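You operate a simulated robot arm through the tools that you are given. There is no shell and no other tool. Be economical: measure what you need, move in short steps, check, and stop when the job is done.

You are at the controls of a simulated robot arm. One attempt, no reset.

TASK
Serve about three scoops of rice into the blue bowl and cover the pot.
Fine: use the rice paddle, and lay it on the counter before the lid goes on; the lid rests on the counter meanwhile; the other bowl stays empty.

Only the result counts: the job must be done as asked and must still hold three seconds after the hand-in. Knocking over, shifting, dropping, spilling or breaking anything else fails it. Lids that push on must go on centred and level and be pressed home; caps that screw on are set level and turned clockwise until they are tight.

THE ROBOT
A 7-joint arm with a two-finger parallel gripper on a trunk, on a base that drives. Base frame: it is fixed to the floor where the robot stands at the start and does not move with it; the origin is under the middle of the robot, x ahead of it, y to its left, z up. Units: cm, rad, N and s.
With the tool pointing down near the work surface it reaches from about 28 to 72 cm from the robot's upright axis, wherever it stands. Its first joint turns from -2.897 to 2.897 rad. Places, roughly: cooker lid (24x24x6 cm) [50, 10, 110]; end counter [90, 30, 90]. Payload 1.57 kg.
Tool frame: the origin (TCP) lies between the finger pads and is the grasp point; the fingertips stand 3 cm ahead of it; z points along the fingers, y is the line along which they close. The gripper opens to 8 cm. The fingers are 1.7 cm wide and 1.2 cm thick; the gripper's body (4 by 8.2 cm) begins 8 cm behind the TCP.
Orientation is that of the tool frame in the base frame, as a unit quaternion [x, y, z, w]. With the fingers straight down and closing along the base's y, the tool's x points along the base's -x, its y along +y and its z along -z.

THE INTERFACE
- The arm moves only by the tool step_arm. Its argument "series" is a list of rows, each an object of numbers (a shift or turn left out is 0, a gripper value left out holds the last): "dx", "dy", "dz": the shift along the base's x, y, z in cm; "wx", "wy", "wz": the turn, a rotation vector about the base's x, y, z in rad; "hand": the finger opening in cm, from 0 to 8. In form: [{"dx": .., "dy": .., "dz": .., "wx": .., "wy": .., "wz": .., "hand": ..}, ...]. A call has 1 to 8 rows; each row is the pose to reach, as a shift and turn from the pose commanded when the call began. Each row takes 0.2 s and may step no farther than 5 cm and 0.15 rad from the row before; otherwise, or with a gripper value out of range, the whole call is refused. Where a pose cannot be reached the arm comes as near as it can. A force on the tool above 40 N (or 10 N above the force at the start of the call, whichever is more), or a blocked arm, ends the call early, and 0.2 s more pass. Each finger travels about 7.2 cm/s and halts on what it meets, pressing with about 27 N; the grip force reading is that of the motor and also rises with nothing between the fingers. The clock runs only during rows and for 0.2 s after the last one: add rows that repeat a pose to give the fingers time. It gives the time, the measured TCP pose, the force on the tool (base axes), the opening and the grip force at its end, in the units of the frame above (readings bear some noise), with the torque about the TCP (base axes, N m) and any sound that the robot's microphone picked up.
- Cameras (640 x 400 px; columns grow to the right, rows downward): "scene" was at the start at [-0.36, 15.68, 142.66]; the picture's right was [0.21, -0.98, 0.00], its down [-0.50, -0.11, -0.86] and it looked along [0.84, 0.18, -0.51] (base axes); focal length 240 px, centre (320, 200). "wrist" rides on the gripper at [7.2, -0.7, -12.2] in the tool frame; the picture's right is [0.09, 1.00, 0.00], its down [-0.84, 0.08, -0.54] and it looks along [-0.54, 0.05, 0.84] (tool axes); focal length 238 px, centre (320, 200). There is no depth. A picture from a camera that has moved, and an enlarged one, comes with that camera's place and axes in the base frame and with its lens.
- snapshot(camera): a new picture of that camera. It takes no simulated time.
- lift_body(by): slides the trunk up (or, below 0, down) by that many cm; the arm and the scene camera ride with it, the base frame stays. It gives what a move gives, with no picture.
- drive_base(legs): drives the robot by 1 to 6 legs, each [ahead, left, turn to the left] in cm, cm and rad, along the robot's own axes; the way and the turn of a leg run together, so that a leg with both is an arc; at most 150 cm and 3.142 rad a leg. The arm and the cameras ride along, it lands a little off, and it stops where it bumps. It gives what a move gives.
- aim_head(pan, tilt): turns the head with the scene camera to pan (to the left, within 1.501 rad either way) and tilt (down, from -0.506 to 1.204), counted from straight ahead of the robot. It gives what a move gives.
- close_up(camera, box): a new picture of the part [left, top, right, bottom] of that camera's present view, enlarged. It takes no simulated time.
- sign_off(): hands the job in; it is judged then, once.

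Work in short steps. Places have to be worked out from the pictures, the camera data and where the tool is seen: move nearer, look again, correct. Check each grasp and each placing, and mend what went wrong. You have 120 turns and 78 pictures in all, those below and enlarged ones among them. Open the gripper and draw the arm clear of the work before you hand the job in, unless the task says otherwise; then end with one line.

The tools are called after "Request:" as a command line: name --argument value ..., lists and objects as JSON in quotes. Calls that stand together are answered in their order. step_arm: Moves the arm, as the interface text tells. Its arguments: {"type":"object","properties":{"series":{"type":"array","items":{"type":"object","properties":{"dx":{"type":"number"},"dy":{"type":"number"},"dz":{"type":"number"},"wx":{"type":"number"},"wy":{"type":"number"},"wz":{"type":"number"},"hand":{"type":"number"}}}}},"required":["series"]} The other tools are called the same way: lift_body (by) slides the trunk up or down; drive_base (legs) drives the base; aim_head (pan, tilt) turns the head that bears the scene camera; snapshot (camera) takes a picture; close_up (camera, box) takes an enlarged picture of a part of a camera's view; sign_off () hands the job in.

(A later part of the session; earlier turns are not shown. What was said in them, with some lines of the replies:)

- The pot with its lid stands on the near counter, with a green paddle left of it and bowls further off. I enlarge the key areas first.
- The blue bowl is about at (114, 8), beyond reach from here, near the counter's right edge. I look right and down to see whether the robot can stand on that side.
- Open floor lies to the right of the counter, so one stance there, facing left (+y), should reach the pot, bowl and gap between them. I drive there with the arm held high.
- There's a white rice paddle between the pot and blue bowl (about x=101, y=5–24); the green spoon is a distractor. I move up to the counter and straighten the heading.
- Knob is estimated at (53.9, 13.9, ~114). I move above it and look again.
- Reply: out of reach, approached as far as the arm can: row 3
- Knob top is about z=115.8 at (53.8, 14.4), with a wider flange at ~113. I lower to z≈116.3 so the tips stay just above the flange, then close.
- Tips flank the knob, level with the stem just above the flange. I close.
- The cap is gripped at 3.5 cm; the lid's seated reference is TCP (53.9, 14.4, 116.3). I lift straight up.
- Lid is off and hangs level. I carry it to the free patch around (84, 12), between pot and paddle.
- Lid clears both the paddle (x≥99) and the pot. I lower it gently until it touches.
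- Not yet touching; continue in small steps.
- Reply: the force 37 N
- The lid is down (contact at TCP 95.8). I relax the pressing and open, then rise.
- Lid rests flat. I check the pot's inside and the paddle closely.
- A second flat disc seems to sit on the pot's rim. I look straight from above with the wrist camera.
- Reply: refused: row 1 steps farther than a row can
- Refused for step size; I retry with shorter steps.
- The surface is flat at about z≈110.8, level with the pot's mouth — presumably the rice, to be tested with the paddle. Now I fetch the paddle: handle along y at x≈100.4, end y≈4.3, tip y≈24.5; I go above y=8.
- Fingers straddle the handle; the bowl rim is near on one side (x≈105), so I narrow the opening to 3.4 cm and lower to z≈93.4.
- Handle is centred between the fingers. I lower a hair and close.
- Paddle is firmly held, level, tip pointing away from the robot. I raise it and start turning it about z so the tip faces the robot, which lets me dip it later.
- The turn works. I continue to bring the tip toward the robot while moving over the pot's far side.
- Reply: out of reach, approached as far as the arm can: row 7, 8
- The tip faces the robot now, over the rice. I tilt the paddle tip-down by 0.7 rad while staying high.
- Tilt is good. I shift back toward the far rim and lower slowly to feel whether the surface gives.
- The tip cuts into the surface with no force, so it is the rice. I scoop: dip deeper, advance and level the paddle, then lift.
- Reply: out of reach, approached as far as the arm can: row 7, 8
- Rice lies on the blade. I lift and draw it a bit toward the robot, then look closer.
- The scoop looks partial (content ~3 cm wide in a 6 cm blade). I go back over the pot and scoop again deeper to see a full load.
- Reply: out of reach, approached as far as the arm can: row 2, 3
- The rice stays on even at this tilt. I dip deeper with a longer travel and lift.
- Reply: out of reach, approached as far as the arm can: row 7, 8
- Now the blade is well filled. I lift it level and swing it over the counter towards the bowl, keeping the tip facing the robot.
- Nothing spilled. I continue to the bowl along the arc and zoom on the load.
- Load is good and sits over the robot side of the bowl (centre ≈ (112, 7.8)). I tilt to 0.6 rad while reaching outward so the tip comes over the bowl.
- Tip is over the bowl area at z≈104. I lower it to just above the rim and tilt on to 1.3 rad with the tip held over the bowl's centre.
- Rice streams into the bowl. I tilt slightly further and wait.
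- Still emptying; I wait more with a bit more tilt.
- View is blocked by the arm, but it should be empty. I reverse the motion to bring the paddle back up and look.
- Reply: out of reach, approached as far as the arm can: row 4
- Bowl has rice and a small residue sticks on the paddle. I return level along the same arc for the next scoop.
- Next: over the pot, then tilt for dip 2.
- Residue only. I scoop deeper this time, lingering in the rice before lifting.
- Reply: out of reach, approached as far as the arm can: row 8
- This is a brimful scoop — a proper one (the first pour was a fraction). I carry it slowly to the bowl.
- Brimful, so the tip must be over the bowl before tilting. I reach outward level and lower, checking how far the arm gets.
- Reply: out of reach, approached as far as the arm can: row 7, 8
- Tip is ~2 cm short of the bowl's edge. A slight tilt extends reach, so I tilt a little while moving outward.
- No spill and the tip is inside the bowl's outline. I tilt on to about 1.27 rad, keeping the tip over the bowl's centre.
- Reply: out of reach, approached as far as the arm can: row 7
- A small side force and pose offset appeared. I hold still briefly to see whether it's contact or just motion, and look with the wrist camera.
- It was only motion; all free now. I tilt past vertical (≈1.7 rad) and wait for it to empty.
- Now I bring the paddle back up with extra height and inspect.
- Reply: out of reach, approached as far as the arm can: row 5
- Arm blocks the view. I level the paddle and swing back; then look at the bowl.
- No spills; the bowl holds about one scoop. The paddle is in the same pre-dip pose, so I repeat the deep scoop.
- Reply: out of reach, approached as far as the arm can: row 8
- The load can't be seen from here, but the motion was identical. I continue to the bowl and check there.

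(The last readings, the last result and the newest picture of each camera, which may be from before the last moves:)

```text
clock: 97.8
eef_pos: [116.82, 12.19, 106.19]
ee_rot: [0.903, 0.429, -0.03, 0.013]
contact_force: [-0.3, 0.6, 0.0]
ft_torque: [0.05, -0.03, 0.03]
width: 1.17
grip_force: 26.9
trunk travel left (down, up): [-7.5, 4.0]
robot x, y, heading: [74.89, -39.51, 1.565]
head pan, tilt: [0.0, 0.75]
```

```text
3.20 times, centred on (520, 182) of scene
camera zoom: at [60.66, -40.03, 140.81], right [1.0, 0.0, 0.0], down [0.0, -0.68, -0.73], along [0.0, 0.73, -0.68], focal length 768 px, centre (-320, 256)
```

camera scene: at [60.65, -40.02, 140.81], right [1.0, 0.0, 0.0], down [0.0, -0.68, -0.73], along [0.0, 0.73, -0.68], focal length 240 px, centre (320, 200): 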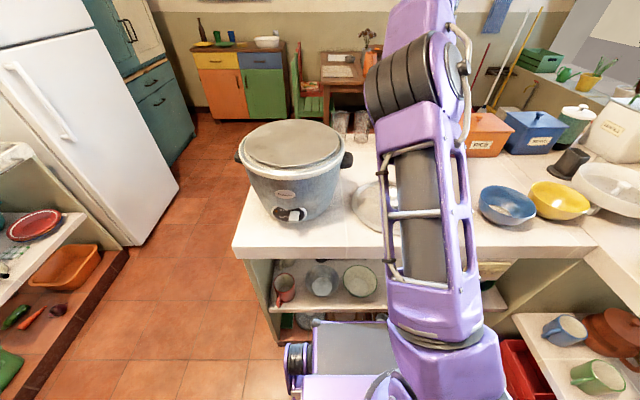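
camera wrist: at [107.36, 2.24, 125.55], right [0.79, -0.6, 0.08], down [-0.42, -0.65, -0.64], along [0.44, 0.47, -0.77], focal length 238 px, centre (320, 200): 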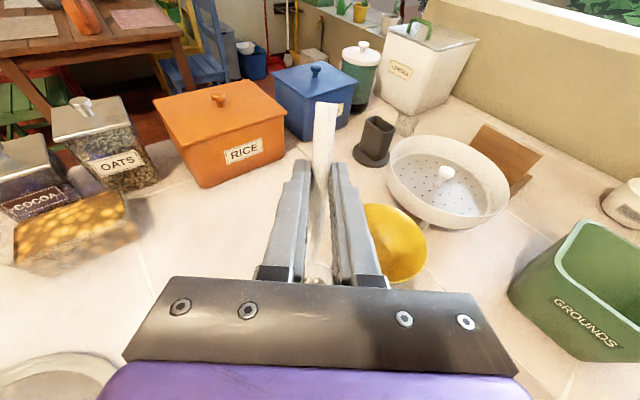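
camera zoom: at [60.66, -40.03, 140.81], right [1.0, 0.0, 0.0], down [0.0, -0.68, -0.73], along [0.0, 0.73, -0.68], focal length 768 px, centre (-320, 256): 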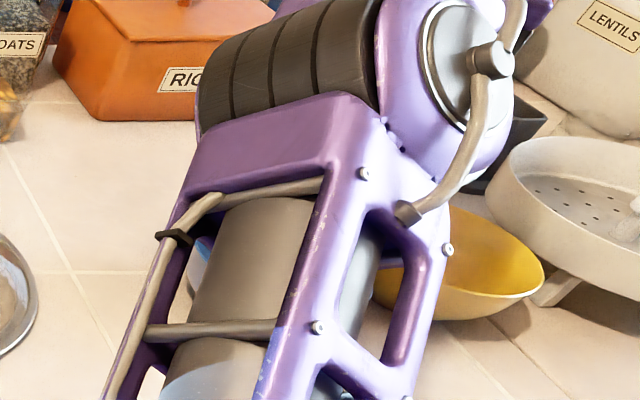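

View is blocked by the elbow; the pose matches the last pour, so I repeat: extend with slight tilt, then pour.

Request:
step_arm --series '[{"dx": 1.1, "dy": 1.4, "dz": 0.3, "wx": 0.055, "wy": -0.045}, {"dx": 2.2, "dy": 2.9, "dz": 0.6, "wx": 0.11, "wy": -0.089}, {"dx": 3.1, "dy": 4.5, "dz": 1, "wx": 0.165, "wy": -0.134}, {"dx": 3.1, "dy": 4.5, "dz": 1, "wx": 0.165, "wy": -0.134}]'

Request:
snapshot --camera "wrist"

```text
clock: 98.8
eef_pos: [119.93, 16.7, 107.0]
ee_rot: [0.901, 0.427, 0.066, -0.034]
contact_force: [-0.1, 0.3, -0.8]
ft_torque: [-0.02, -0.01, -0.01]
width: 1.17
grip_force: 26.8
trunk travel left (down, up): [-7.5, 4.0]
robot x, y, heading: [74.91, -38.94, 1.568]
head pan, tilt: [0.0, 0.75]
```

```text
16 pictures are left
camera wrist: at [122.77, 21.2, 120.33], right [0.83, -0.56, 0.01], down [-0.51, -0.75, 0.41], along [-0.22, -0.35, -0.91], focal length 238 px, centre (320, 200)
```

wrist: 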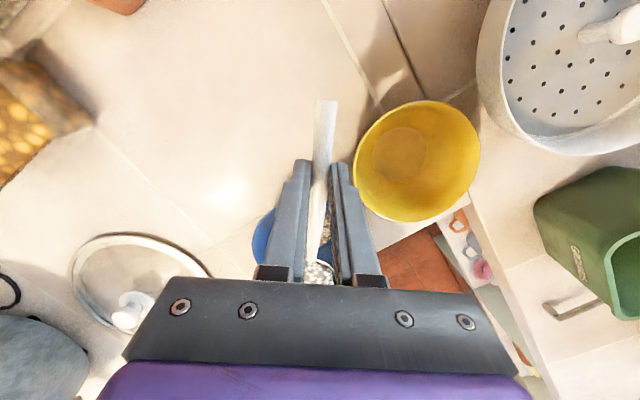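

Blade is full and over the bowl. Pour.

Request:
step_arm --series '[{"dx": -0.3, "dy": 0.2, "wx": 0.1088, "wy": -0.0883}, {"dx": -0.68, "dy": -0.25, "dz": 1, "wx": 0.2176, "wy": -0.1767}, {"dx": -0.93, "dy": -0.57, "dz": 2.5, "wx": 0.3264, "wy": -0.265}, {"dx": -1.37, "dy": -1.12, "dz": 4, "wx": 0.4352, "wy": -0.3534}, {"dx": -2.2, "dy": -2.13, "dz": 5.5, "wx": 0.544, "wy": -0.4417}, {"dx": -3.5, "dy": -3.72, "dz": 6.8, "wx": 0.6528, "wy": -0.53}, {"dx": -4.85, "dy": -5.4, "dz": 7.8, "wx": 0.7616, "wy": -0.6183}, {"dx": -6.2, "dy": -7.1, "dz": 8.2, "wx": 0.8704, "wy": -0.7066}]'

Request:
step_arm --series '[{"dx": -1.2, "dy": -1.5, "wx": 0.1088, "wy": -0.0883}, {"dx": -2.5, "dy": -3.1, "wx": 0.2176, "wy": -0.1767}, {"dx": -3.8, "dy": -4.7, "wx": 0.3264, "wy": -0.265}, {"dx": -3.8, "dy": -4.7, "wx": 0.3264, "wy": -0.265}, {"dx": -3.8, "dy": -4.7, "wx": 0.3264, "wy": -0.265}, {"dx": -3.8, "dy": -4.7, "wx": 0.3264, "wy": -0.265}, {"dx": -3.8, "dy": -4.7, "wx": 0.3264, "wy": -0.265}, {"dx": -3.8, "dy": -4.7, "wx": 0.3264, "wy": -0.265}]'

Request:
step_arm --series '[{}, {}, {}, {}, {}, {}]'

Request:
step_arm --series '[{"dx": 1.26, "dy": 1.55, "dz": 1, "wx": -0.1088, "wy": 0.0883}, {"dx": 2.5, "dy": 3.1, "dz": 2, "wx": -0.2176, "wy": 0.1767}, {"dx": 3.8, "dy": 4.7, "dz": 2.5, "wx": -0.3264, "wy": 0.265}, {"dx": 4.7, "dy": 5.8, "dz": 2.5, "wx": -0.4352, "wy": 0.3534}, {"dx": 5.4, "dy": 6.6, "dz": 2.5, "wx": -0.544, "wy": 0.4417}, {"dx": 5.6, "dy": 6.9, "dz": 2.5, "wx": -0.6528, "wy": 0.53}, {"dx": 5.5, "dy": 6.8, "dz": 2.5, "wx": -0.7616, "wy": 0.6183}, {"dx": 5.4, "dy": 6.6, "dz": 2.5, "wx": -0.8704, "wy": 0.7066}]'

```text
clock: 100.6
eef_pos: [113.46, 9.74, 115.4]
ee_rot: [0.727, 0.348, 0.534, -0.257]
contact_force: [-0.3, 0.1, -0.8]
ft_torque: [0.0, 0.03, -0.01]
width: 1.16
grip_force: 26.9
trunk travel left (down, up): [-7.5, 4.0]
robot x, y, heading: [74.7, -39.32, 1.566]
head pan, tilt: [0.0, 0.75]
```

```text
clock: 102.4
eef_pos: [109.64, 4.86, 115.27]
ee_rot: [0.599, 0.286, 0.675, -0.324]
contact_force: [-1.1, -0.6, 0.4]
ft_torque: [-0.01, 0.02, 0.02]
width: 1.14
grip_force: 26.8
trunk travel left (down, up): [-7.5, 4.0]
robot x, y, heading: [74.81, -39.48, 1.568]
head pan, tilt: [0.0, 0.75]
```

```text
clock: 103.8
eef_pos: [109.74, 4.86, 115.25]
ee_rot: [0.599, 0.286, 0.675, -0.324]
contact_force: [0.2, 0.6, -0.9]
ft_torque: [0.0, 0.01, 0.01]
width: 1.16
grip_force: 27.3
trunk travel left (down, up): [-7.5, 4.0]
robot x, y, heading: [74.82, -39.46, 1.566]
head pan, tilt: [0.0, 0.75]
```

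```text
clock: 105.6
eef_pos: [115.0, 11.6, 117.89]
ee_rot: [0.867, 0.412, 0.252, -0.122]
contact_force: [-0.5, -1.3, 0.1]
ft_torque: [0.02, 0.01, 0.0]
width: 1.15
grip_force: 27.3
trunk travel left (down, up): [-7.5, 4.0]
robot x, y, heading: [75.14, -39.45, 1.567]
head pan, tilt: [0.0, 0.75]
```

Pour finished smoothly. I return and inspect the bowl.

Request:
step_arm --series '[{"dx": -1.2, "dy": -1, "dz": 1, "wx": -0.11, "wy": 0.089}, {"dx": -2.6, "dy": -2, "dz": 2, "wx": -0.22, "wy": 0.179}, {"dx": -4, "dy": -3, "dz": 3, "wx": -0.33, "wy": 0.268}, {"dx": -6, "dy": -3.5, "dz": 3, "wx": -0.44, "wy": 0.357}, {"dx": -9, "dy": -3, "dz": 3, "wx": -0.46, "wy": 0.373}]'

Request:
step_arm --series '[{"dx": -4.2, "dy": 1.9, "wz": 0.08}, {"dx": -8.4, "dy": 3.8, "wz": 0.16}, {"dx": -12.6, "dy": 5.7, "wz": 0.24}, {"dx": -16.8, "dy": 7.6, "wz": 0.32}, {"dx": -21, "dy": 9, "wz": 0.42}, {"dx": -25.6, "dy": 9.3, "wz": 0.52}, {"dx": -30.2, "dy": 9.3, "wz": 0.6}, {"dx": -34, "dy": 9, "wz": 0.68}]'

Request:
close_up --camera "scene" --box '[460, 160, 600, 248]'

```text
clock: 106.8
eef_pos: [106.17, 8.88, 120.81]
ee_rot: [0.903, 0.428, -0.013, 0.004]
contact_force: [0.1, -0.1, 0.1]
ft_torque: [0.03, 0.03, -0.01]
width: 1.17
grip_force: 27.1
trunk travel left (down, up): [-7.5, 4.0]
robot x, y, heading: [74.71, -39.27, 1.567]
head pan, tilt: [0.0, 0.75]
```

```text
clock: 108.6
eef_pos: [71.88, 17.48, 120.49]
ee_rot: [0.708, 0.706, -0.01, 0.008]
contact_force: [0.0, 0.1, 1.2]
ft_torque: [0.02, 0.01, 0.0]
width: 1.15
grip_force: 27.0
trunk travel left (down, up): [-7.5, 4.0]
robot x, y, heading: [74.85, -39.48, 1.571]
head pan, tilt: [0.0, 0.75]
```

```text
4.55 times, centred on (530, 204) of scene
camera zoom: at [60.67, -40.03, 140.81], right [1.0, 0.0, 0.0], down [0.0, -0.68, -0.73], along [0.0, 0.73, -0.68], focal length 1091 px, centre (-634, 182)
```

zoom: 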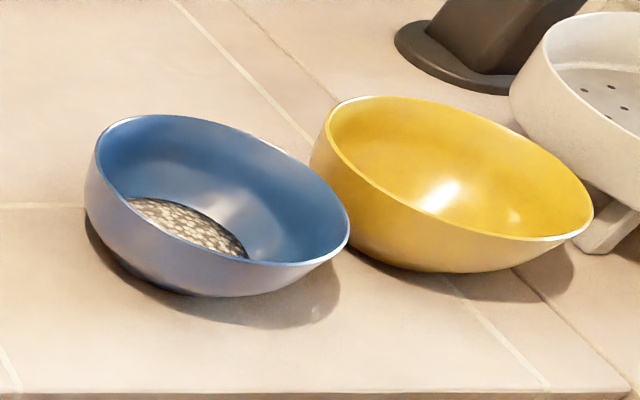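

The rice level rose cleanly. One more full scoop makes about three. Back to the pot.

Request:
step_arm --series '[{"dx": -4.5, "dy": -0.6, "wz": 0.1}, {"dx": -9, "dy": -1, "wz": 0.2}, {"dx": -13.5, "dy": -1.5, "wz": 0.3}, {"dx": -17.6, "dy": -2, "wz": 0.38}]'

Request:
step_arm --series '[{"dx": -0.3, "dy": 1.3, "dz": 1, "wx": 0.13, "wy": 0.0515}, {"dx": -0.7, "dy": 2.6, "dz": 1.5, "wx": 0.26, "wy": 0.103}, {"dx": -1.2, "dy": 4, "dz": 2, "wx": 0.39, "wy": 0.1545}, {"dx": -1.6, "dy": 5.4, "dz": 2, "wx": 0.52, "wy": 0.206}, {"dx": -2, "dy": 6.5, "dz": 2, "wx": 0.63, "wy": 0.25}]'

Request:
snapshot --camera "wrist"

```text
clock: 109.6
eef_pos: [54.44, 15.46, 120.77]
ee_rot: [0.562, 0.827, -0.009, 0.009]
contact_force: [0.0, -0.6, 0.5]
ft_torque: [0.03, 0.04, -0.02]
width: 1.18
grip_force: 27.4
trunk travel left (down, up): [-7.5, 4.0]
robot x, y, heading: [75.01, -39.37, 1.572]
head pan, tilt: [0.0, 0.75]
```

```text
clock: 110.8
eef_pos: [52.59, 22.15, 122.85]
ee_rot: [0.532, 0.783, 0.178, -0.267]
contact_force: [-0.8, -0.2, -0.3]
ft_torque: [0.02, 0.03, 0.01]
width: 1.16
grip_force: 27.1
trunk travel left (down, up): [-7.5, 4.0]
robot x, y, heading: [74.68, -38.96, 1.568]
head pan, tilt: [0.0, 0.75]
```

```text
14 pictures are left
camera wrist: at [52.72, 20.34, 136.92], right [0.9, 0.44, 0.05], down [0.44, -0.89, -0.08], along [0.01, 0.1, -1.0], focal length 238 px, centre (320, 200)
```

wrist: 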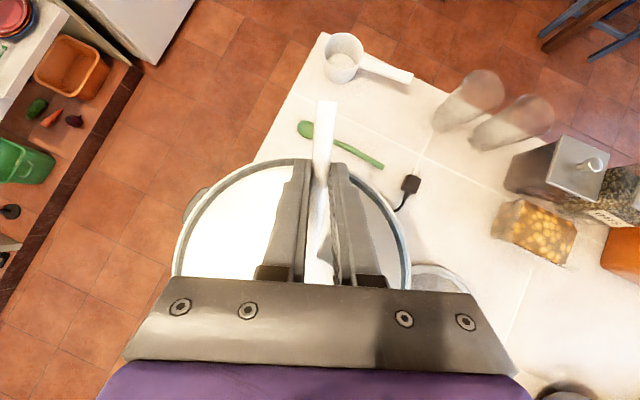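

Same pre-dip pose; third deep scoop, then carry.

Request:
step_arm --series '[{"dz": -3}, {"dz": -6}, {"dx": 0.1, "dy": -0.4, "dz": -8, "wx": -0.13, "wy": -0.0515}, {"dx": 0.5, "dy": -1.3, "dz": -9.1, "wx": -0.26, "wy": -0.103}, {"dx": 0.7, "dy": -1.9, "dz": -9.6, "wx": -0.39, "wy": -0.1545}, {"dx": 0.9, "dy": -2.4, "dz": -9.6, "wx": -0.45, "wy": -0.178}, {"dx": 0.9, "dy": -2.4, "dz": -7.8, "wx": -0.57, "wy": -0.226}, {"dx": 0.7, "dy": -2.4, "dz": -3.8, "wx": -0.66, "wy": -0.262}]'

Request:
step_arm --series '[{"dx": 1.2, "dy": -2, "dz": 1}, {"dx": 2.2, "dy": -4, "dz": 2}, {"dx": 7, "dy": -3.5, "dz": 2, "wz": -0.08}, {"dx": 11.7, "dy": -3, "dz": 2, "wz": -0.16}, {"dx": 16.4, "dy": -2.5, "dz": 2, "wz": -0.24}, {"dx": 21.1, "dy": -2, "dz": 2, "wz": -0.32}, {"dx": 25.8, "dy": -1.5, "dz": 2, "wz": -0.4}, {"dx": 30.5, "dy": -1.5, "dz": 2, "wz": -0.48}]'

Request:
step_arm --series '[{"dx": 3.4, "dy": -1.2, "wz": -0.08}, {"dx": 7, "dy": -2.6, "wz": -0.15}, {"dx": 10.8, "dy": -4.2, "wz": -0.22}, {"dx": 14.6, "dy": -6, "wz": -0.3}, {"dx": 18.4, "dy": -7.8, "wz": -0.38}, {"dx": 22.2, "dy": -9.6, "wz": -0.46}, {"dx": 25.5, "dy": -11.2, "wz": -0.53}, {"dx": 28, "dy": -12.5, "wz": -0.58}]'

Request:
step_arm --series '[{"dz": -3}, {"dz": -6}, {"dx": 1, "dy": 1.3, "dz": -9}, {"dx": 2.2, "dy": 2.9, "dz": -11.5}, {"dx": 3.6, "dy": 4.7, "dz": -13.3}, {"dx": 5, "dy": 6.6, "dz": -13.8}]'

```text
clock: 112.6
eef_pos: [52.35, 19.27, 118.5]
ee_rot: [0.562, 0.826, -0.017, 0.023]
contact_force: [-0.7, -1.5, 0.4]
ft_torque: [0.15, -0.02, 0.02]
width: 1.18
grip_force: 27.6
out of reach, approached as far as the arm can: row 8
trunk travel left (down, up): [-7.5, 4.0]
robot x, y, heading: [74.92, -39.28, 1.569]
head pan, tilt: [0.0, 0.75]
```

```text
clock: 114.4
eef_pos: [82.84, 17.87, 120.74]
ee_rot: [0.743, 0.669, -0.022, 0.018]
contact_force: [-0.9, -0.8, -0.4]
ft_torque: [0.02, -0.02, 0.01]
width: 1.2
grip_force: 27.3
trunk travel left (down, up): [-7.5, 4.0]
robot x, y, heading: [74.82, -39.25, 1.569]
head pan, tilt: [0.0, 0.75]
```

```text
clock: 116.2
eef_pos: [110.64, 5.1, 120.66]
ee_rot: [0.903, 0.429, -0.026, 0.01]
contact_force: [0.9, -0.6, -0.2]
ft_torque: [0.04, -0.01, 0.03]
width: 1.18
grip_force: 26.9
trunk travel left (down, up): [-7.5, 4.0]
robot x, y, heading: [74.81, -39.25, 1.567]
head pan, tilt: [0.0, 0.75]
```

```text
clock: 117.6
eef_pos: [115.67, 11.72, 106.82]
ee_rot: [0.903, 0.429, -0.026, 0.01]
contact_force: [-0.5, -0.1, -0.5]
ft_torque: [0.01, -0.03, -0.03]
width: 1.16
grip_force: 26.6
trunk travel left (down, up): [-7.5, 4.0]
robot x, y, heading: [74.66, -39.48, 1.566]
head pan, tilt: [0.0, 0.75]
```

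Extend over the bowl with slight tilt, and check the load with the wrist camera.

Request:
step_arm --series '[{"dx": 1.2, "dy": 1.5, "wx": 0.055, "wy": -0.045}, {"dx": 2.7, "dy": 3.2, "dz": 0.1, "wx": 0.11, "wy": -0.089}, {"dx": 4.2, "dy": 5, "dz": 0.2, "wx": 0.16, "wy": -0.13}, {"dx": 4.2, "dy": 5, "dz": 0.2, "wx": 0.16, "wy": -0.13}]'

Request:
close_up --camera "wrist" --box '[240, 180, 400, 280]'

```text
clock: 118.6
eef_pos: [119.75, 16.94, 107.12]
ee_rot: [0.901, 0.428, 0.067, -0.035]
contact_force: [-0.7, -0.3, 0.0]
ft_torque: [0.04, 0.01, 0.0]
width: 1.18
grip_force: 27.4
trunk travel left (down, up): [-7.5, 4.0]
robot x, y, heading: [75.36, -39.25, 1.568]
head pan, tilt: [0.0, 0.75]
```

```text
4.00 times, centred on (320, 230) of wrist
camera zoom: at [122.48, 21.36, 120.24], right [0.83, -0.56, 0.01], down [-0.51, -0.75, 0.41], along [-0.22, -0.35, -0.91], focal length 953 px, centre (320, 80)
```

zoom: 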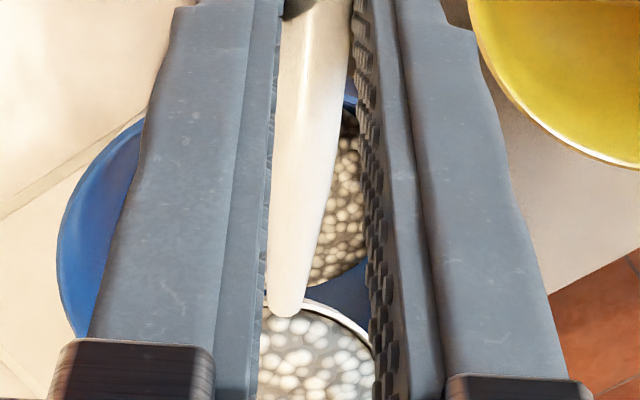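

The blade is full and the bowl's rice lies beneath. Pour as before.

Request:
step_arm --series '[{"dx": -0.2, "dy": 0, "wx": 0.1088, "wy": -0.0883}, {"dx": -0.5, "dy": -0.5, "dz": 1, "wx": 0.2176, "wy": -0.1767}, {"dx": -0.75, "dy": -0.8, "dz": 2.5, "wx": 0.3264, "wy": -0.265}, {"dx": -1.2, "dy": -1.35, "dz": 4, "wx": 0.4352, "wy": -0.3534}, {"dx": -2, "dy": -2.36, "dz": 5.5, "wx": 0.544, "wy": -0.4417}, {"dx": -3.3, "dy": -3.95, "dz": 6.8, "wx": 0.6528, "wy": -0.53}, {"dx": -4.65, "dy": -5.6, "dz": 7.8, "wx": 0.7616, "wy": -0.6183}, {"dx": -6, "dy": -7.3, "dz": 8.2, "wx": 0.8704, "wy": -0.7066}]'

Request:
step_arm --series '[{"dx": -1.2, "dy": -1.5, "wx": 0.1088, "wy": -0.0883}, {"dx": -2.5, "dy": -3.1, "wx": 0.2176, "wy": -0.1767}, {"dx": -3.8, "dy": -4.7, "wx": 0.3264, "wy": -0.265}, {"dx": -3.8, "dy": -4.7, "wx": 0.3264, "wy": -0.265}, {"dx": -3.8, "dy": -4.7, "wx": 0.3264, "wy": -0.265}, {"dx": -3.8, "dy": -4.7, "wx": 0.3264, "wy": -0.265}, {"dx": -3.8, "dy": -4.7, "wx": 0.3264, "wy": -0.265}, {"dx": -3.8, "dy": -4.7, "wx": 0.3264, "wy": -0.265}]'

Request:
step_arm --series '[{}, {}, {}, {}, {}, {}, {}, {}]'

Request:
step_arm --series '[{"dx": 1.26, "dy": 1.55, "dz": 1, "wx": -0.1088, "wy": 0.0883}, {"dx": 2.5, "dy": 3.1, "dz": 2, "wx": -0.2176, "wy": 0.1767}, {"dx": 3.8, "dy": 4.7, "dz": 2.5, "wx": -0.3264, "wy": 0.265}, {"dx": 4.7, "dy": 5.8, "dz": 2.5, "wx": -0.4352, "wy": 0.3534}, {"dx": 5.4, "dy": 6.6, "dz": 2.5, "wx": -0.544, "wy": 0.4417}, {"dx": 5.6, "dy": 6.9, "dz": 2.5, "wx": -0.6528, "wy": 0.53}, {"dx": 5.5, "dy": 6.8, "dz": 2.5, "wx": -0.7616, "wy": 0.6183}, {"dx": 5.4, "dy": 6.6, "dz": 2.5, "wx": -0.8704, "wy": 0.7066}]'

Request:
close_up --camera "wrist" --box '[240, 180, 400, 280]'

```text
clock: 120.4
eef_pos: [113.69, 9.43, 115.32]
ee_rot: [0.726, 0.346, 0.535, -0.256]
contact_force: [-0.4, -0.3, -0.8]
ft_torque: [0.01, 0.0, 0.03]
width: 1.16
grip_force: 27.6
trunk travel left (down, up): [-7.5, 4.0]
robot x, y, heading: [75.02, -39.38, 1.572]
head pan, tilt: [0.0, 0.75]
```

```text
clock: 122.2
eef_pos: [109.91, 4.6, 115.19]
ee_rot: [0.598, 0.286, 0.675, -0.324]
contact_force: [0.3, -0.2, -0.4]
ft_torque: [0.0, 0.01, -0.01]
width: 1.16
grip_force: 26.5
trunk travel left (down, up): [-7.5, 4.0]
robot x, y, heading: [75.03, -38.95, 1.572]
head pan, tilt: [0.0, 0.75]
```

```text
clock: 124.0
eef_pos: [110.0, 4.62, 115.28]
ee_rot: [0.599, 0.286, 0.675, -0.324]
contact_force: [0.3, 0.0, -0.3]
ft_torque: [0.01, 0.03, 0.03]
width: 1.13
grip_force: 26.9
trunk travel left (down, up): [-7.5, 4.0]
robot x, y, heading: [74.63, -39.44, 1.563]
head pan, tilt: [0.0, 0.75]
```

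```text
clock: 125.8
eef_pos: [115.35, 11.28, 117.7]
ee_rot: [0.867, 0.412, 0.252, -0.122]
contact_force: [0.8, 0.2, -0.9]
ft_torque: [0.01, -0.04, -0.02]
width: 1.18
grip_force: 27.0
trunk travel left (down, up): [-7.5, 4.0]
robot x, y, heading: [75.04, -39.16, 1.57]
head pan, tilt: [0.0, 0.75]
```

```text
4.00 times, centred on (320, 230) of wrist
camera zoom: at [114.6, 11.33, 131.99], right [0.82, -0.57, 0.05], down [-0.57, -0.82, 0.01], along [0.03, -0.03, -1.0], focal length 953 px, centre (320, 80)
```

zoom: 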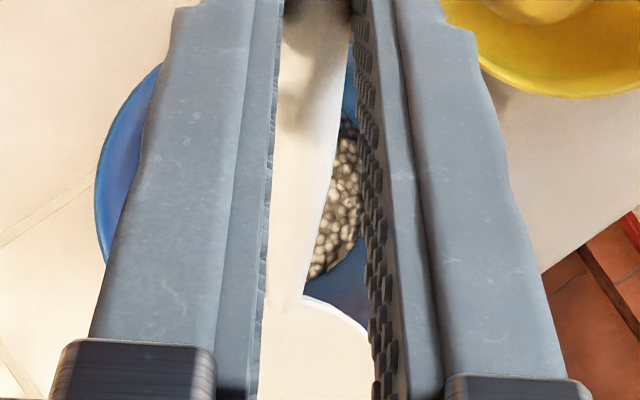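

The paddle is empty. I level it and head to the paddle's old spot (x≈100.4) with the tip turned to −y to lay it down.

Request:
step_arm --series '[{"dx": -1.2, "dy": -1, "dz": 1, "wx": -0.11, "wy": 0.089}, {"dx": -2.6, "dy": -2, "dz": 2, "wx": -0.22, "wy": 0.179}, {"dx": -4, "dy": -3, "dz": 3, "wx": -0.33, "wy": 0.268}, {"dx": -6, "dy": -3.5, "dz": 3, "wx": -0.44, "wy": 0.357}, {"dx": -9, "dy": -3, "dz": 3, "wx": -0.455, "wy": 0.369}]'

Request:
step_arm --series '[{"dx": -1.5, "dy": 1.5, "wz": 0.12}, {"dx": -3, "dy": 3, "wz": 0.24}, {"dx": -4.5, "dy": 4.5, "wz": 0.36}, {"dx": -5.8, "dy": 6, "dz": -2, "wz": 0.48}, {"dx": -5.8, "dy": 7.5, "dz": -5, "wz": 0.6}, {"dx": -5.8, "dy": 9, "dz": -9, "wz": 0.68}, {"dx": -5.8, "dy": 9.8, "dz": -13, "wz": 0.68}]'

Request:
snapshot --camera "wrist"

Request:
snapshot --camera "scene"

```text
clock: 127.0
eef_pos: [106.47, 8.44, 120.83]
ee_rot: [0.903, 0.429, -0.008, 0.002]
contact_force: [0.5, 1.4, -0.7]
ft_torque: [0.05, 0.02, 0.01]
width: 1.14
grip_force: 26.9
trunk travel left (down, up): [-7.5, 4.0]
robot x, y, heading: [74.7, -39.23, 1.569]
head pan, tilt: [0.0, 0.75]
```

```text
clock: 128.6
eef_pos: [100.58, 18.12, 107.73]
ee_rot: [0.708, 0.706, -0.007, 0.005]
contact_force: [0.5, -0.1, -1.3]
ft_torque: [0.02, -0.01, -0.01]
width: 1.14
grip_force: 27.2
trunk travel left (down, up): [-7.5, 4.0]
robot x, y, heading: [75.05, -39.2, 1.57]
head pan, tilt: [0.0, 0.75]
```

```text
11 pictures are left
camera wrist: at [99.94, 25.56, 119.87], right [1.0, 0.09, 0.0], down [0.08, -0.83, 0.56], along [0.05, -0.55, -0.83], focal length 238 px, centre (320, 200)
```

wrist: 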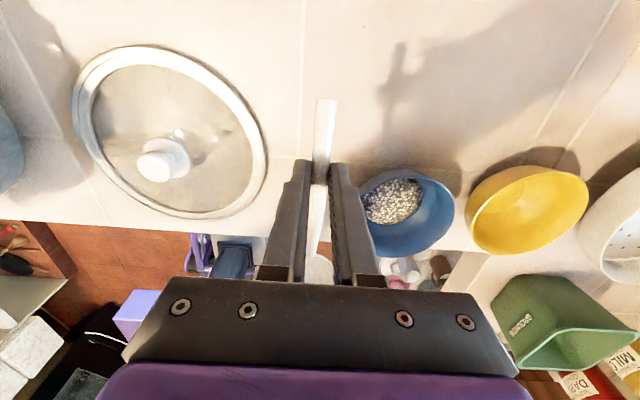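

```text
10 pictures are left
camera scene: at [60.66, -40.03, 140.81], right [1.0, 0.0, 0.0], down [0.0, -0.68, -0.73], along [0.0, 0.73, -0.68], focal length 240 px, centre (320, 200)
```

scene: 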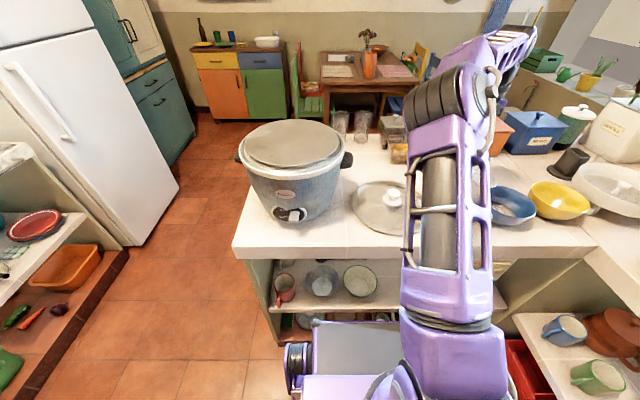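

Clear landing spot between lid and bowl. I lower the paddle onto the counter.

Request:
step_arm --series '[{"dx": -0.6, "dy": 0.5, "dz": -4}, {"dx": -0.6, "dy": 1, "dz": -8}, {"dx": -0.6, "dy": 1, "dz": -11.5}, {"dx": -0.6, "dy": 1, "dz": -13.3}, {"dx": -0.6, "dy": 1, "dz": -13.9}, {"dx": -0.6, "dy": 1, "dz": -14.3}]'

```text
clock: 130.0
eef_pos: [100.01, 19.23, 93.92]
ee_rot: [0.709, 0.705, -0.004, 0.003]
contact_force: [-1.8, 2.9, 18.5]
ft_torque: [-0.32, 0.02, -0.11]
width: 1.18
grip_force: 26.6
trunk travel left (down, up): [-7.5, 4.0]
robot x, y, heading: [75.15, -39.25, 1.576]
head pan, tilt: [0.0, 0.75]
```

It's down (contact). I ease the push and open gently.

Request:
step_arm --series '[{"dz": 0.4}, {"dz": 0.4, "hand": 2}, {"dz": 0.4, "hand": 3.5}, {"dz": 0.4, "hand": 3.5}, {"dz": 3}, {"dz": 7}, {"dz": 11}, {"dz": 15}]'

Request:
snapshot --camera "wrist"

```text
clock: 131.8
eef_pos: [100.09, 19.16, 108.4]
ee_rot: [0.708, 0.706, -0.007, 0.005]
contact_force: [0.1, 1.0, -0.4]
ft_torque: [-0.02, 0.01, -0.03]
width: 3.5
grip_force: 0.0
trunk travel left (down, up): [-7.5, 4.0]
robot x, y, heading: [74.51, -39.14, 1.567]
head pan, tilt: [0.0, 0.75]
```

```text
9 pictures are left
camera wrist: at [99.4, 26.51, 120.56], right [1.0, 0.09, 0.0], down [0.08, -0.83, 0.56], along [0.05, -0.55, -0.83], focal length 238 px, centre (320, 200)
```

wrist: 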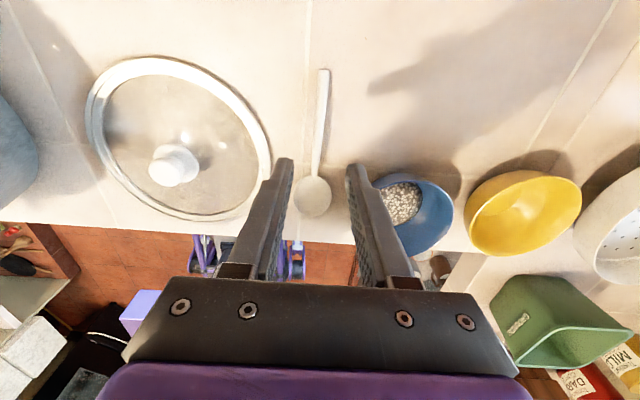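

Paddle is down, bowl filled, nothing spilled. Now I go to the lid's knob at (84, 12), unwinding the wrist by a quarter turn on the way.

Request:
step_arm --series '[{"dx": -2, "dy": -0.5, "dz": 2, "wz": -0.15, "hand": 8}, {"dx": -4, "dy": -1, "dz": 4, "wz": -0.3}, {"dx": -6, "dy": -2, "dz": 5, "wz": -0.45}, {"dx": -8, "dy": -3, "dz": 5, "wz": -0.6}, {"dx": -10, "dy": -4, "dz": 5, "wz": -0.75}, {"dx": -12, "dy": -5, "dz": 5, "wz": -0.9}, {"dx": -14, "dy": -6, "dz": 5, "wz": -1.05}, {"dx": -16.1, "dy": -7.2, "dz": 5, "wz": -1.2}]'

Request:
step_arm --series '[{"dz": -3, "wz": -0.12}, {"dz": -6, "wz": -0.25}, {"dz": -8.5, "wz": -0.37}]'

Request:
snapshot --camera "wrist"

```text
clock: 133.6
eef_pos: [83.79, 12.24, 113.43]
ee_rot: [0.983, 0.181, -0.008, -0.001]
contact_force: [1.0, 1.0, 0.3]
ft_torque: [0.01, 0.05, 0.0]
width: 7.99
grip_force: 0.1
trunk travel left (down, up): [-7.5, 4.0]
robot x, y, heading: [74.66, -39.14, 1.565]
head pan, tilt: [0.0, 0.75]
```

```text
clock: 134.4
eef_pos: [84.13, 12.34, 104.99]
ee_rot: [1.0, -0.003, -0.009, -0.002]
contact_force: [-1.0, -0.8, 0.3]
ft_torque: [0.03, -0.01, -0.01]
width: 7.99
grip_force: 0.1
trunk travel left (down, up): [-7.5, 4.0]
robot x, y, heading: [74.79, -39.15, 1.572]
head pan, tilt: [0.0, 0.75]
```

```text
8 pictures are left
camera wrist: at [91.52, 12.83, 117.1], right [0.09, -1.0, 0.0], down [-0.83, -0.07, 0.55], along [-0.55, -0.04, -0.83], focal length 238 px, centre (320, 200)
```

wrist: 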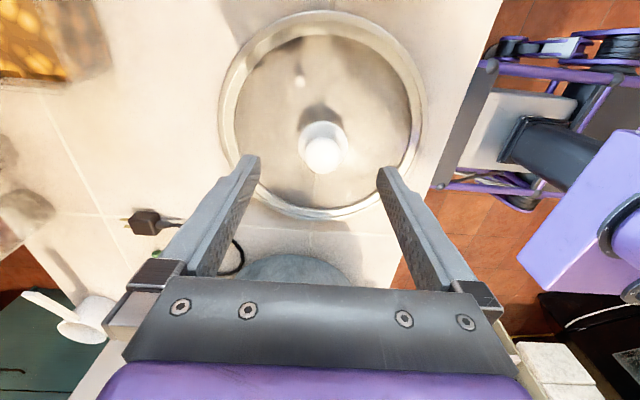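

The knob appears ~1.5 cm off in x from where I released it. I shift, lower a bit and look closely from two cameras.

Request:
step_arm --series '[{"dx": -1.4, "dy": -0.4, "dz": -2}, {"dx": -1.4, "dy": -0.4, "dz": -5}]'

Request:
close_up --camera "wrist" --box '[200, 60, 440, 240]'

Request:
close_up --camera "scene" --box '[330, 150, 450, 240]'

```text
clock: 135.0
eef_pos: [82.3, 11.78, 100.07]
ee_rot: [1.0, -0.002, -0.008, -0.001]
contact_force: [-0.6, 0.0, 0.0]
ft_torque: [-0.03, -0.02, 0.01]
width: 8.0
grip_force: 0.0
trunk travel left (down, up): [-7.5, 4.0]
robot x, y, heading: [75.06, -39.18, 1.567]
head pan, tilt: [0.0, 0.75]
```

```text
2.22 times, centred on (320, 150) of wrist
camera zoom: at [89.74, 12.34, 112.11], right [0.09, -1.0, -0.01], down [-0.83, -0.08, 0.56], along [-0.55, -0.05, -0.83], focal length 530 px, centre (320, 311)
```

zoom: 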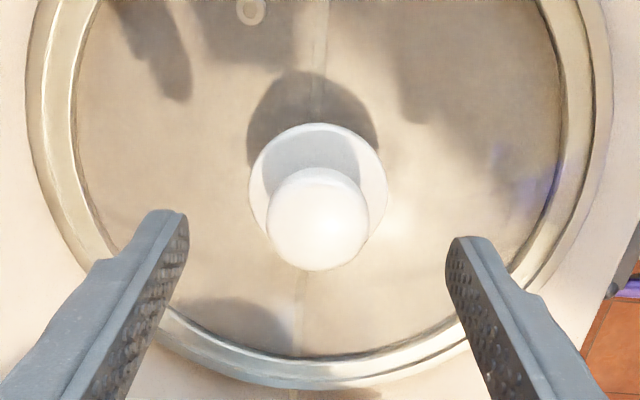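

```text
4.44 times, centred on (390, 195) of scene
camera zoom: at [60.66, -40.04, 140.81], right [1.0, 0.0, 0.0], down [0.0, -0.68, -0.73], along [0.0, 0.73, -0.68], focal length 1066 px, centre (9, 222)
```

zoom: 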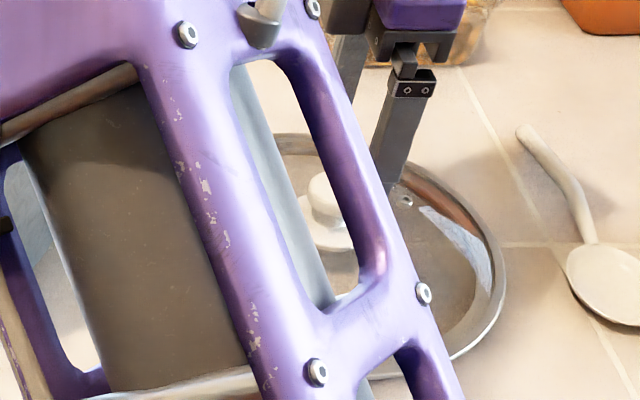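

Both agree: knob at (82.35, 11.8), right under the TCP. I lower to 95.95 and close.

Request:
step_arm --series '[{"dz": -2}, {"dz": -3.5}, {"dz": -4.1}, {"dz": -4.1, "hand": 5}, {"dz": -4.1, "hand": 3}, {"dz": -4.1, "hand": 1.5}, {"dz": -4.1, "hand": 1.5}, {"dz": -4.1, "hand": 1.5}]'

Request:
step_arm --series '[{"dz": 0.5}, {"dz": 3}, {"dz": 7}, {"dz": 11.5}, {"dz": 16}, {"dz": 20.5}, {"dz": 25}, {"dz": 28}]'

```text
clock: 136.8
eef_pos: [82.44, 11.65, 95.92]
ee_rot: [1.0, -0.001, -0.008, -0.002]
contact_force: [0.5, 0.0, 0.3]
ft_torque: [0.02, -0.22, 0.08]
width: 3.53
grip_force: 27.0
trunk travel left (down, up): [-7.5, 4.0]
robot x, y, heading: [74.76, -39.19, 1.573]
head pan, tilt: [0.0, 0.75]
```

```text
clock: 138.6
eef_pos: [82.88, 11.73, 123.97]
ee_rot: [1.0, -0.001, -0.008, -0.001]
contact_force: [0.3, -1.3, -4.5]
ft_torque: [0.01, -0.04, 0.01]
width: 3.54
grip_force: 27.3
trunk travel left (down, up): [-7.5, 4.0]
robot x, y, heading: [75.07, -38.96, 1.571]
head pan, tilt: [0.0, 0.75]
```

Lid is held (4.5 N, 3.5 cm). I carry it over the pot to (53.9, 14.4).

Request:
step_arm --series '[{"dx": -4.8, "dy": 0.4}, {"dx": -9.6, "dy": 0.8}, {"dx": -14.4, "dy": 1.2}, {"dx": -19.2, "dy": 1.6}, {"dx": -24, "dy": 2.1}, {"dx": -28.5, "dy": 2.7}, {"dx": -28.5, "dy": 2.7}]'

Request:
snapshot --camera "scene"

```text
clock: 140.2
eef_pos: [54.35, 14.74, 123.99]
ee_rot: [1.0, -0.001, -0.008, -0.001]
contact_force: [0.6, 1.0, -4.7]
ft_torque: [0.0, -0.02, 0.0]
width: 3.54
grip_force: 26.9
trunk travel left (down, up): [-7.5, 4.0]
robot x, y, heading: [74.78, -39.16, 1.572]
head pan, tilt: [0.0, 0.75]
```

```text
5 pictures are left
camera scene: at [60.64, -39.99, 140.81], right [1.0, 0.0, 0.0], down [0.0, -0.68, -0.73], along [0.0, 0.73, -0.68], focal length 240 px, centre (320, 200)
```

scene: 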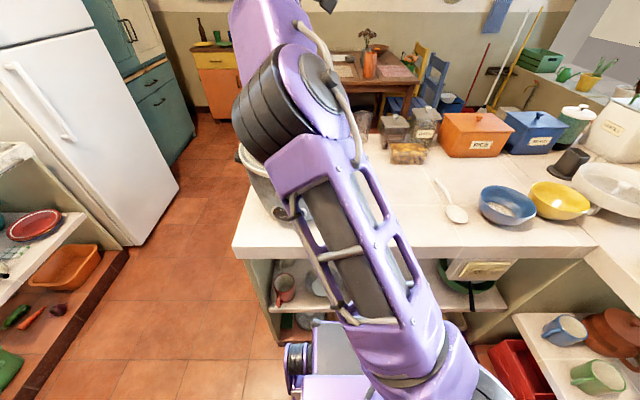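

Adjust slightly to the recorded seat position and read again.

Request:
step_arm --series '[{"dx": -0.35, "dy": -0.3, "dz": -2}, {"dx": -0.35, "dy": -0.3, "dz": -4}, {"dx": -0.35, "dy": -0.3, "dz": -5}, {"dx": -0.35, "dy": -0.3, "dz": -5}]'

Request:
step_arm --series '[{}]'

Request:
snapshot --camera "wrist"

```text
clock: 141.2
eef_pos: [53.85, 14.2, 118.89]
ee_rot: [1.0, -0.002, -0.007, -0.002]
contact_force: [-0.3, 0.6, -3.9]
ft_torque: [-0.01, -0.01, -0.02]
width: 3.53
grip_force: 26.3
trunk travel left (down, up): [-7.5, 4.0]
robot x, y, heading: [74.77, -38.91, 1.567]
head pan, tilt: [0.0, 0.75]
```

```text
clock: 141.6
eef_pos: [53.9, 14.19, 118.78]
ee_rot: [1.0, -0.001, -0.007, -0.002]
contact_force: [-0.7, -0.5, -4.0]
ft_torque: [0.02, -0.04, 0.01]
width: 3.53
grip_force: 26.6
trunk travel left (down, up): [-7.5, 4.0]
robot x, y, heading: [74.76, -38.82, 1.567]
head pan, tilt: [0.0, 0.75]
```

```text
4 pictures are left
camera wrist: at [61.17, 14.8, 130.98], right [0.09, -1.0, 0.0], down [-0.83, -0.08, 0.55], along [-0.55, -0.05, -0.83], focal length 238 px, centre (320, 200)
```

wrist: 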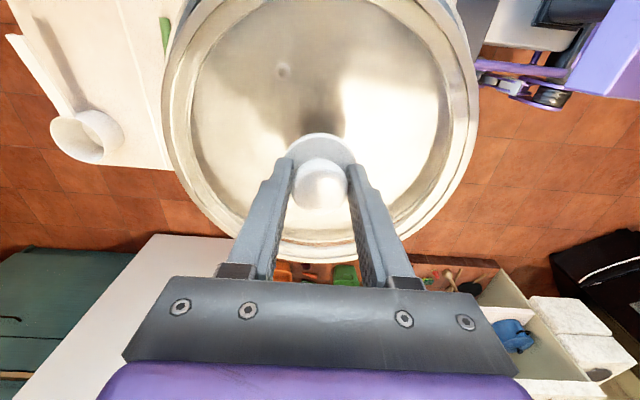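

Lid appears concentric with the pot. I lower it with a 0.2 cm y correction until it seats.

Request:
step_arm --series '[{"dy": 0.2, "dz": -1}, {"dy": 0.2, "dz": -1.8}, {"dy": 0.2, "dz": -2.2}, {"dy": 0.2, "dz": -2.5}, {"dy": 0.2, "dz": -2.8}, {"dy": 0.2, "dz": -3.1}]'

```text
clock: 143.0
eef_pos: [53.76, 14.31, 116.15]
ee_rot: [1.0, -0.002, -0.009, -0.005]
contact_force: [1.6, 6.1, 26.0]
ft_torque: [-0.29, -0.18, 0.07]
width: 3.5
grip_force: 27.3
trunk travel left (down, up): [-7.5, 4.0]
robot x, y, heading: [74.65, -39.09, 1.566]
head pan, tilt: [0.0, 0.75]
```

Seated at the original height (116.15) and pressed with 26 N. I ease off, open, and rise.

Request:
step_arm --series '[{"dz": 0.4}, {"dz": 0.4, "hand": 5.5}, {"dz": 0.4, "hand": 8}, {"dz": 0.4, "hand": 8}, {"dz": 4}, {"dz": 7}, {"dx": 3, "dy": -3, "dz": 9}, {"dx": 6, "dy": -6, "dz": 11}]'

Request:
step_arm --series '[{"dx": 4, "dy": -2}, {"dx": 8, "dy": -4}, {"dx": 12, "dy": -6}, {"dx": 16, "dy": -8}, {"dx": 20, "dy": -10}, {"dx": 24, "dy": -12}]'

Request:
snapshot --camera "scene"

```text
clock: 144.8
eef_pos: [59.73, 8.09, 126.6]
ee_rot: [1.0, -0.002, -0.008, -0.001]
contact_force: [0.5, 0.1, -0.7]
ft_torque: [0.0, 0.02, -0.01]
width: 8.0
grip_force: 0.1
trunk travel left (down, up): [-7.5, 4.0]
robot x, y, heading: [74.98, -38.75, 1.57]
head pan, tilt: [0.0, 0.75]
```

```text
clock: 146.2
eef_pos: [83.82, -3.4, 126.78]
ee_rot: [1.0, -0.002, -0.008, -0.002]
contact_force: [-0.2, 0.2, 0.3]
ft_torque: [-0.01, -0.03, 0.02]
width: 7.97
grip_force: 0.0
trunk travel left (down, up): [-7.5, 4.0]
robot x, y, heading: [74.92, -39.23, 1.572]
head pan, tilt: [0.0, 0.75]
```

```text
3 pictures are left
camera scene: at [60.66, -40.03, 140.81], right [1.0, 0.0, 0.0], down [0.0, -0.68, -0.73], along [0.0, 0.73, -0.68], focal length 240 px, centre (320, 200)
```

scene: 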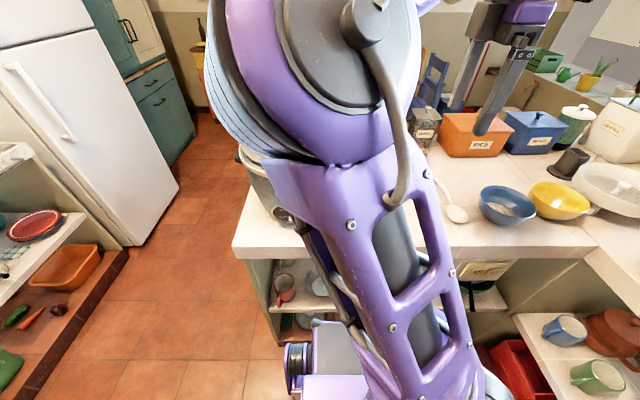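

I swing the arm further right to free the view of the pot.

Request:
step_arm --series '[{"dx": 4, "dy": -1}, {"dx": 8, "dy": -2.5}, {"dx": 12, "dy": -4}, {"dx": 16, "dy": -6}, {"dx": 20, "dy": -8.5}, {"dx": 24, "dy": -11}, {"dx": 27, "dy": -14}]'

Request:
close_up --camera "scene" --box '[210, 90, 450, 240]'

```text
clock: 147.8
eef_pos: [111.04, -17.91, 126.74]
ee_rot: [1.0, -0.001, -0.008, -0.002]
contact_force: [0.1, 1.2, 0.1]
ft_torque: [0.01, -0.02, -0.01]
width: 7.98
grip_force: 0.1
trunk travel left (down, up): [-7.5, 4.0]
robot x, y, heading: [74.73, -39.31, 1.571]
head pan, tilt: [0.0, 0.75]
```

```text
2.67 times, centred on (330, 165) of scene
camera zoom: at [60.66, -40.03, 140.81], right [1.0, 0.0, 0.0], down [0.0, -0.68, -0.73], along [0.0, 0.73, -0.68], focal length 640 px, centre (293, 293)
```

zoom: 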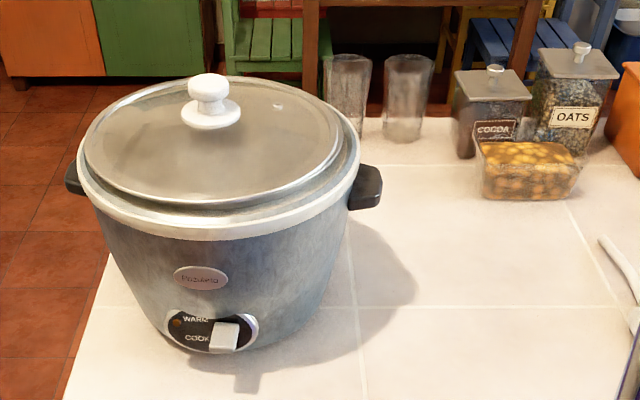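

The lid looks level, possibly ~0.4 cm to the left. I measure with a tighter view.

Request:
close_up --camera "scene" --box '[230, 90, 350, 165]'

```text
5.33 times, centred on (290, 128) of scene
camera zoom: at [60.66, -40.03, 140.81], right [1.0, 0.0, 0.0], down [0.0, -0.68, -0.73], along [0.0, 0.73, -0.68], focal length 1280 px, centre (480, 587)
```

zoom: 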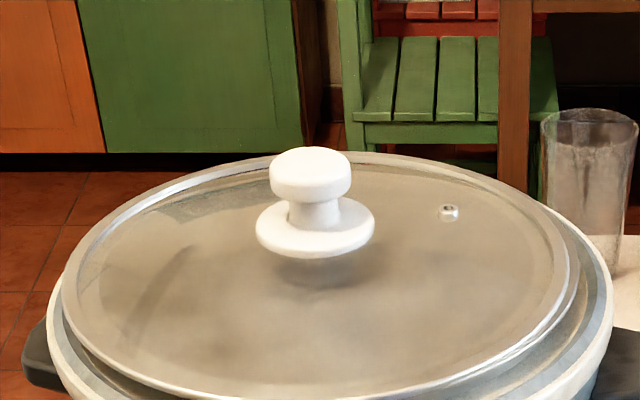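

Compared with the initial picture, the lid sits 0.58 cm too far in −x (y and level fine). I'll regrasp it, lift slightly and shift it by +0.58.

Request:
step_arm --series '[{"dx": -4.1, "dy": 2.3}, {"dx": -8.2, "dy": 4.6}, {"dx": -12.3, "dy": 6.9}, {"dx": -16.4, "dy": 9.2}, {"dx": -20.5, "dy": 11.5}, {"dx": -24.6, "dy": 13.8}, {"dx": -28.7, "dy": 16.1}]'

Request:
step_arm --series '[{"dx": -4.1, "dy": 2.3}, {"dx": -8.2, "dy": 4.6}, {"dx": -12.3, "dy": 6.9}, {"dx": -16.4, "dy": 9.2}, {"dx": -20.5, "dy": 11.5}, {"dx": -24.6, "dy": 13.8}, {"dx": -28.9, "dy": 16.1}, {"dx": -28.9, "dy": 16.1, "dz": -3}]'

```text
clock: 149.4
eef_pos: [81.71, -1.39, 126.91]
ee_rot: [1.0, -0.002, -0.008, -0.002]
contact_force: [1.1, -0.7, 0.7]
ft_torque: [0.02, 0.01, -0.01]
width: 7.99
grip_force: 0.1
trunk travel left (down, up): [-7.5, 4.0]
robot x, y, heading: [75.04, -39.15, 1.572]
head pan, tilt: [0.0, 0.75]
```

```text
clock: 151.2
eef_pos: [53.25, 14.53, 123.95]
ee_rot: [1.0, -0.002, -0.008, -0.002]
contact_force: [0.3, 0.1, -0.5]
ft_torque: [-0.02, 0.07, 0.0]
width: 8.02
grip_force: 0.1
out of reach, approached as far as the arm can: row 7
trunk travel left (down, up): [-7.5, 4.0]
robot x, y, heading: [74.84, -39.3, 1.576]
head pan, tilt: [0.0, 0.75]
```

Lower, regrasp the knob, lift 1 cm, shift +0.58, reseat.

Request:
step_arm --series '[{"dx": 0.05, "dy": -0.15, "dz": -3}, {"dx": 0.05, "dy": -0.15, "dz": -6}, {"dx": 0.05, "dy": -0.15, "dz": -7.6}, {"dx": 0.05, "dy": -0.15, "dz": -7.6, "hand": 5}, {"dx": 0.05, "dy": -0.15, "dz": -7.6, "hand": 3}, {"dx": 0.05, "dy": -0.15, "dz": -7.6, "hand": 1.5}, {"dx": 0.05, "dy": -0.15, "dz": -7.6, "hand": 1.5}]'

Request:
step_arm --series '[{"dz": 0.4}, {"dz": 1}, {"dz": 1}]'

```text
clock: 152.8
eef_pos: [53.26, 14.33, 116.22]
ee_rot: [1.0, -0.002, -0.008, -0.002]
contact_force: [-0.4, -0.4, 0.5]
ft_torque: [-0.04, -0.04, -0.01]
width: 3.53
grip_force: 27.3
trunk travel left (down, up): [-7.5, 4.0]
robot x, y, heading: [74.97, -39.28, 1.57]
head pan, tilt: [0.0, 0.75]
```

```text
clock: 153.6
eef_pos: [53.23, 14.26, 116.98]
ee_rot: [1.0, -0.002, -0.008, -0.001]
contact_force: [0.0, -0.3, -4.3]
ft_torque: [0.01, -0.02, 0.02]
width: 3.54
grip_force: 27.0
trunk travel left (down, up): [-7.5, 4.0]
robot x, y, heading: [74.93, -39.04, 1.576]
head pan, tilt: [0.0, 0.75]
```

Lid is lifted (4.3 N). Shift +0.58 in x and lower to seat.

Request:
step_arm --series '[{"dx": 0.3}, {"dx": 0.58, "dy": 0.05}, {"dx": 0.58, "dy": 0.05, "dz": -0.5}, {"dx": 0.58, "dy": 0.05, "dz": -0.9}, {"dx": 0.58, "dy": 0.05, "dz": -1.2}, {"dx": 0.58, "dy": 0.05, "dz": -1.4}]'

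```text
clock: 155.0
eef_pos: [53.76, 14.36, 116.17]
ee_rot: [1.0, -0.002, -0.009, -0.005]
contact_force: [-3.4, 5.2, 29.1]
ft_torque: [-0.75, -0.67, 0.02]
width: 3.54
grip_force: 27.0
trunk travel left (down, up): [-7.5, 4.0]
robot x, y, heading: [74.89, -39.25, 1.569]
head pan, tilt: [0.0, 0.75]
```

Seated at 116.17 again. Release and withdraw.

Request:
step_arm --series '[{"dz": 0.4}, {"dz": 0.4, "hand": 5.5}, {"dz": 0.4, "hand": 8}, {"dz": 0.4, "hand": 8}, {"dz": 4}, {"dz": 7}, {"dx": 3, "dy": -3, "dz": 9}, {"dx": 6, "dy": -6, "dz": 11}]'

Request:
step_arm --series '[{"dx": 4, "dy": -2}, {"dx": 8, "dy": -4}, {"dx": 12, "dy": -6}, {"dx": 16, "dy": -8}, {"dx": 20, "dy": -10}, {"dx": 24, "dy": -12}, {"dx": 28, "dy": -13}, {"dx": 32, "dy": -14}]'

Request:
step_arm --series '[{"dx": 4, "dy": -2}, {"dx": 8, "dy": -4}, {"dx": 12, "dy": -6}, {"dx": 16, "dy": -8}, {"dx": 19, "dy": -11}]'

Request:
close_up --camera "scene" --box '[230, 90, 350, 165]'

```text
clock: 156.8
eef_pos: [59.84, 8.33, 126.47]
ee_rot: [1.0, -0.002, -0.007, -0.001]
contact_force: [0.3, 0.9, 0.4]
ft_torque: [-0.05, -0.04, 0.01]
width: 8.01
grip_force: 0.1
trunk travel left (down, up): [-7.5, 4.0]
robot x, y, heading: [74.31, -39.58, 1.566]
head pan, tilt: [0.0, 0.75]
```

```text
clock: 158.6
eef_pos: [91.68, -5.61, 127.27]
ee_rot: [1.0, -0.002, -0.008, -0.002]
contact_force: [0.2, -0.4, -0.3]
ft_torque: [0.03, -0.02, 0.01]
width: 8.0
grip_force: 0.1
trunk travel left (down, up): [-7.5, 4.0]
robot x, y, heading: [75.05, -38.94, 1.567]
head pan, tilt: [0.0, 0.75]
```

```text
clock: 159.8
eef_pos: [110.96, -16.39, 127.37]
ee_rot: [1.0, 0.0, -0.008, -0.002]
contact_force: [-0.1, -0.2, 0.5]
ft_torque: [-0.04, -0.04, 0.02]
width: 7.99
grip_force: 0.1
trunk travel left (down, up): [-7.5, 4.0]
robot x, y, heading: [75.05, -38.98, 1.566]
head pan, tilt: [0.0, 0.75]
```

```text
5.33 times, centred on (290, 128) of scene
camera zoom: at [60.66, -40.02, 140.81], right [1.0, 0.0, 0.0], down [0.0, -0.68, -0.73], along [0.0, 0.73, -0.68], focal length 1280 px, centre (480, 587)
```

zoom: 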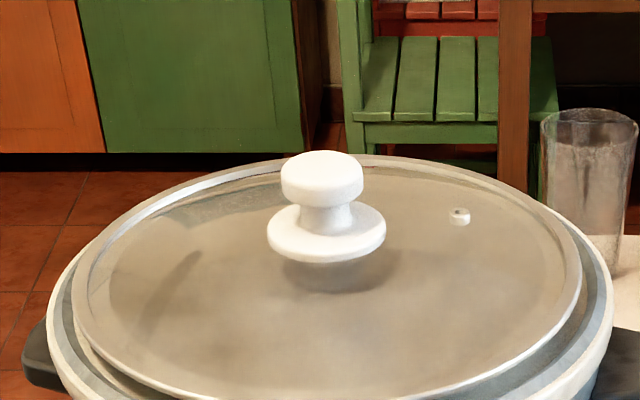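

The lid now matches its original place within about 0.2 cm and sits level. The paddle is on the counter, the blue bowl is filled, the yellow bowl was empty when last seen, and the hand is open and clear. I hand in.

Request:
sign_off

```text
The job is handed in.
```

I served about three scoops of rice into the blue bowl, laid the paddle on the counter and put the lid back on the pot. The other bowl stayed empty, and I saw no spills.
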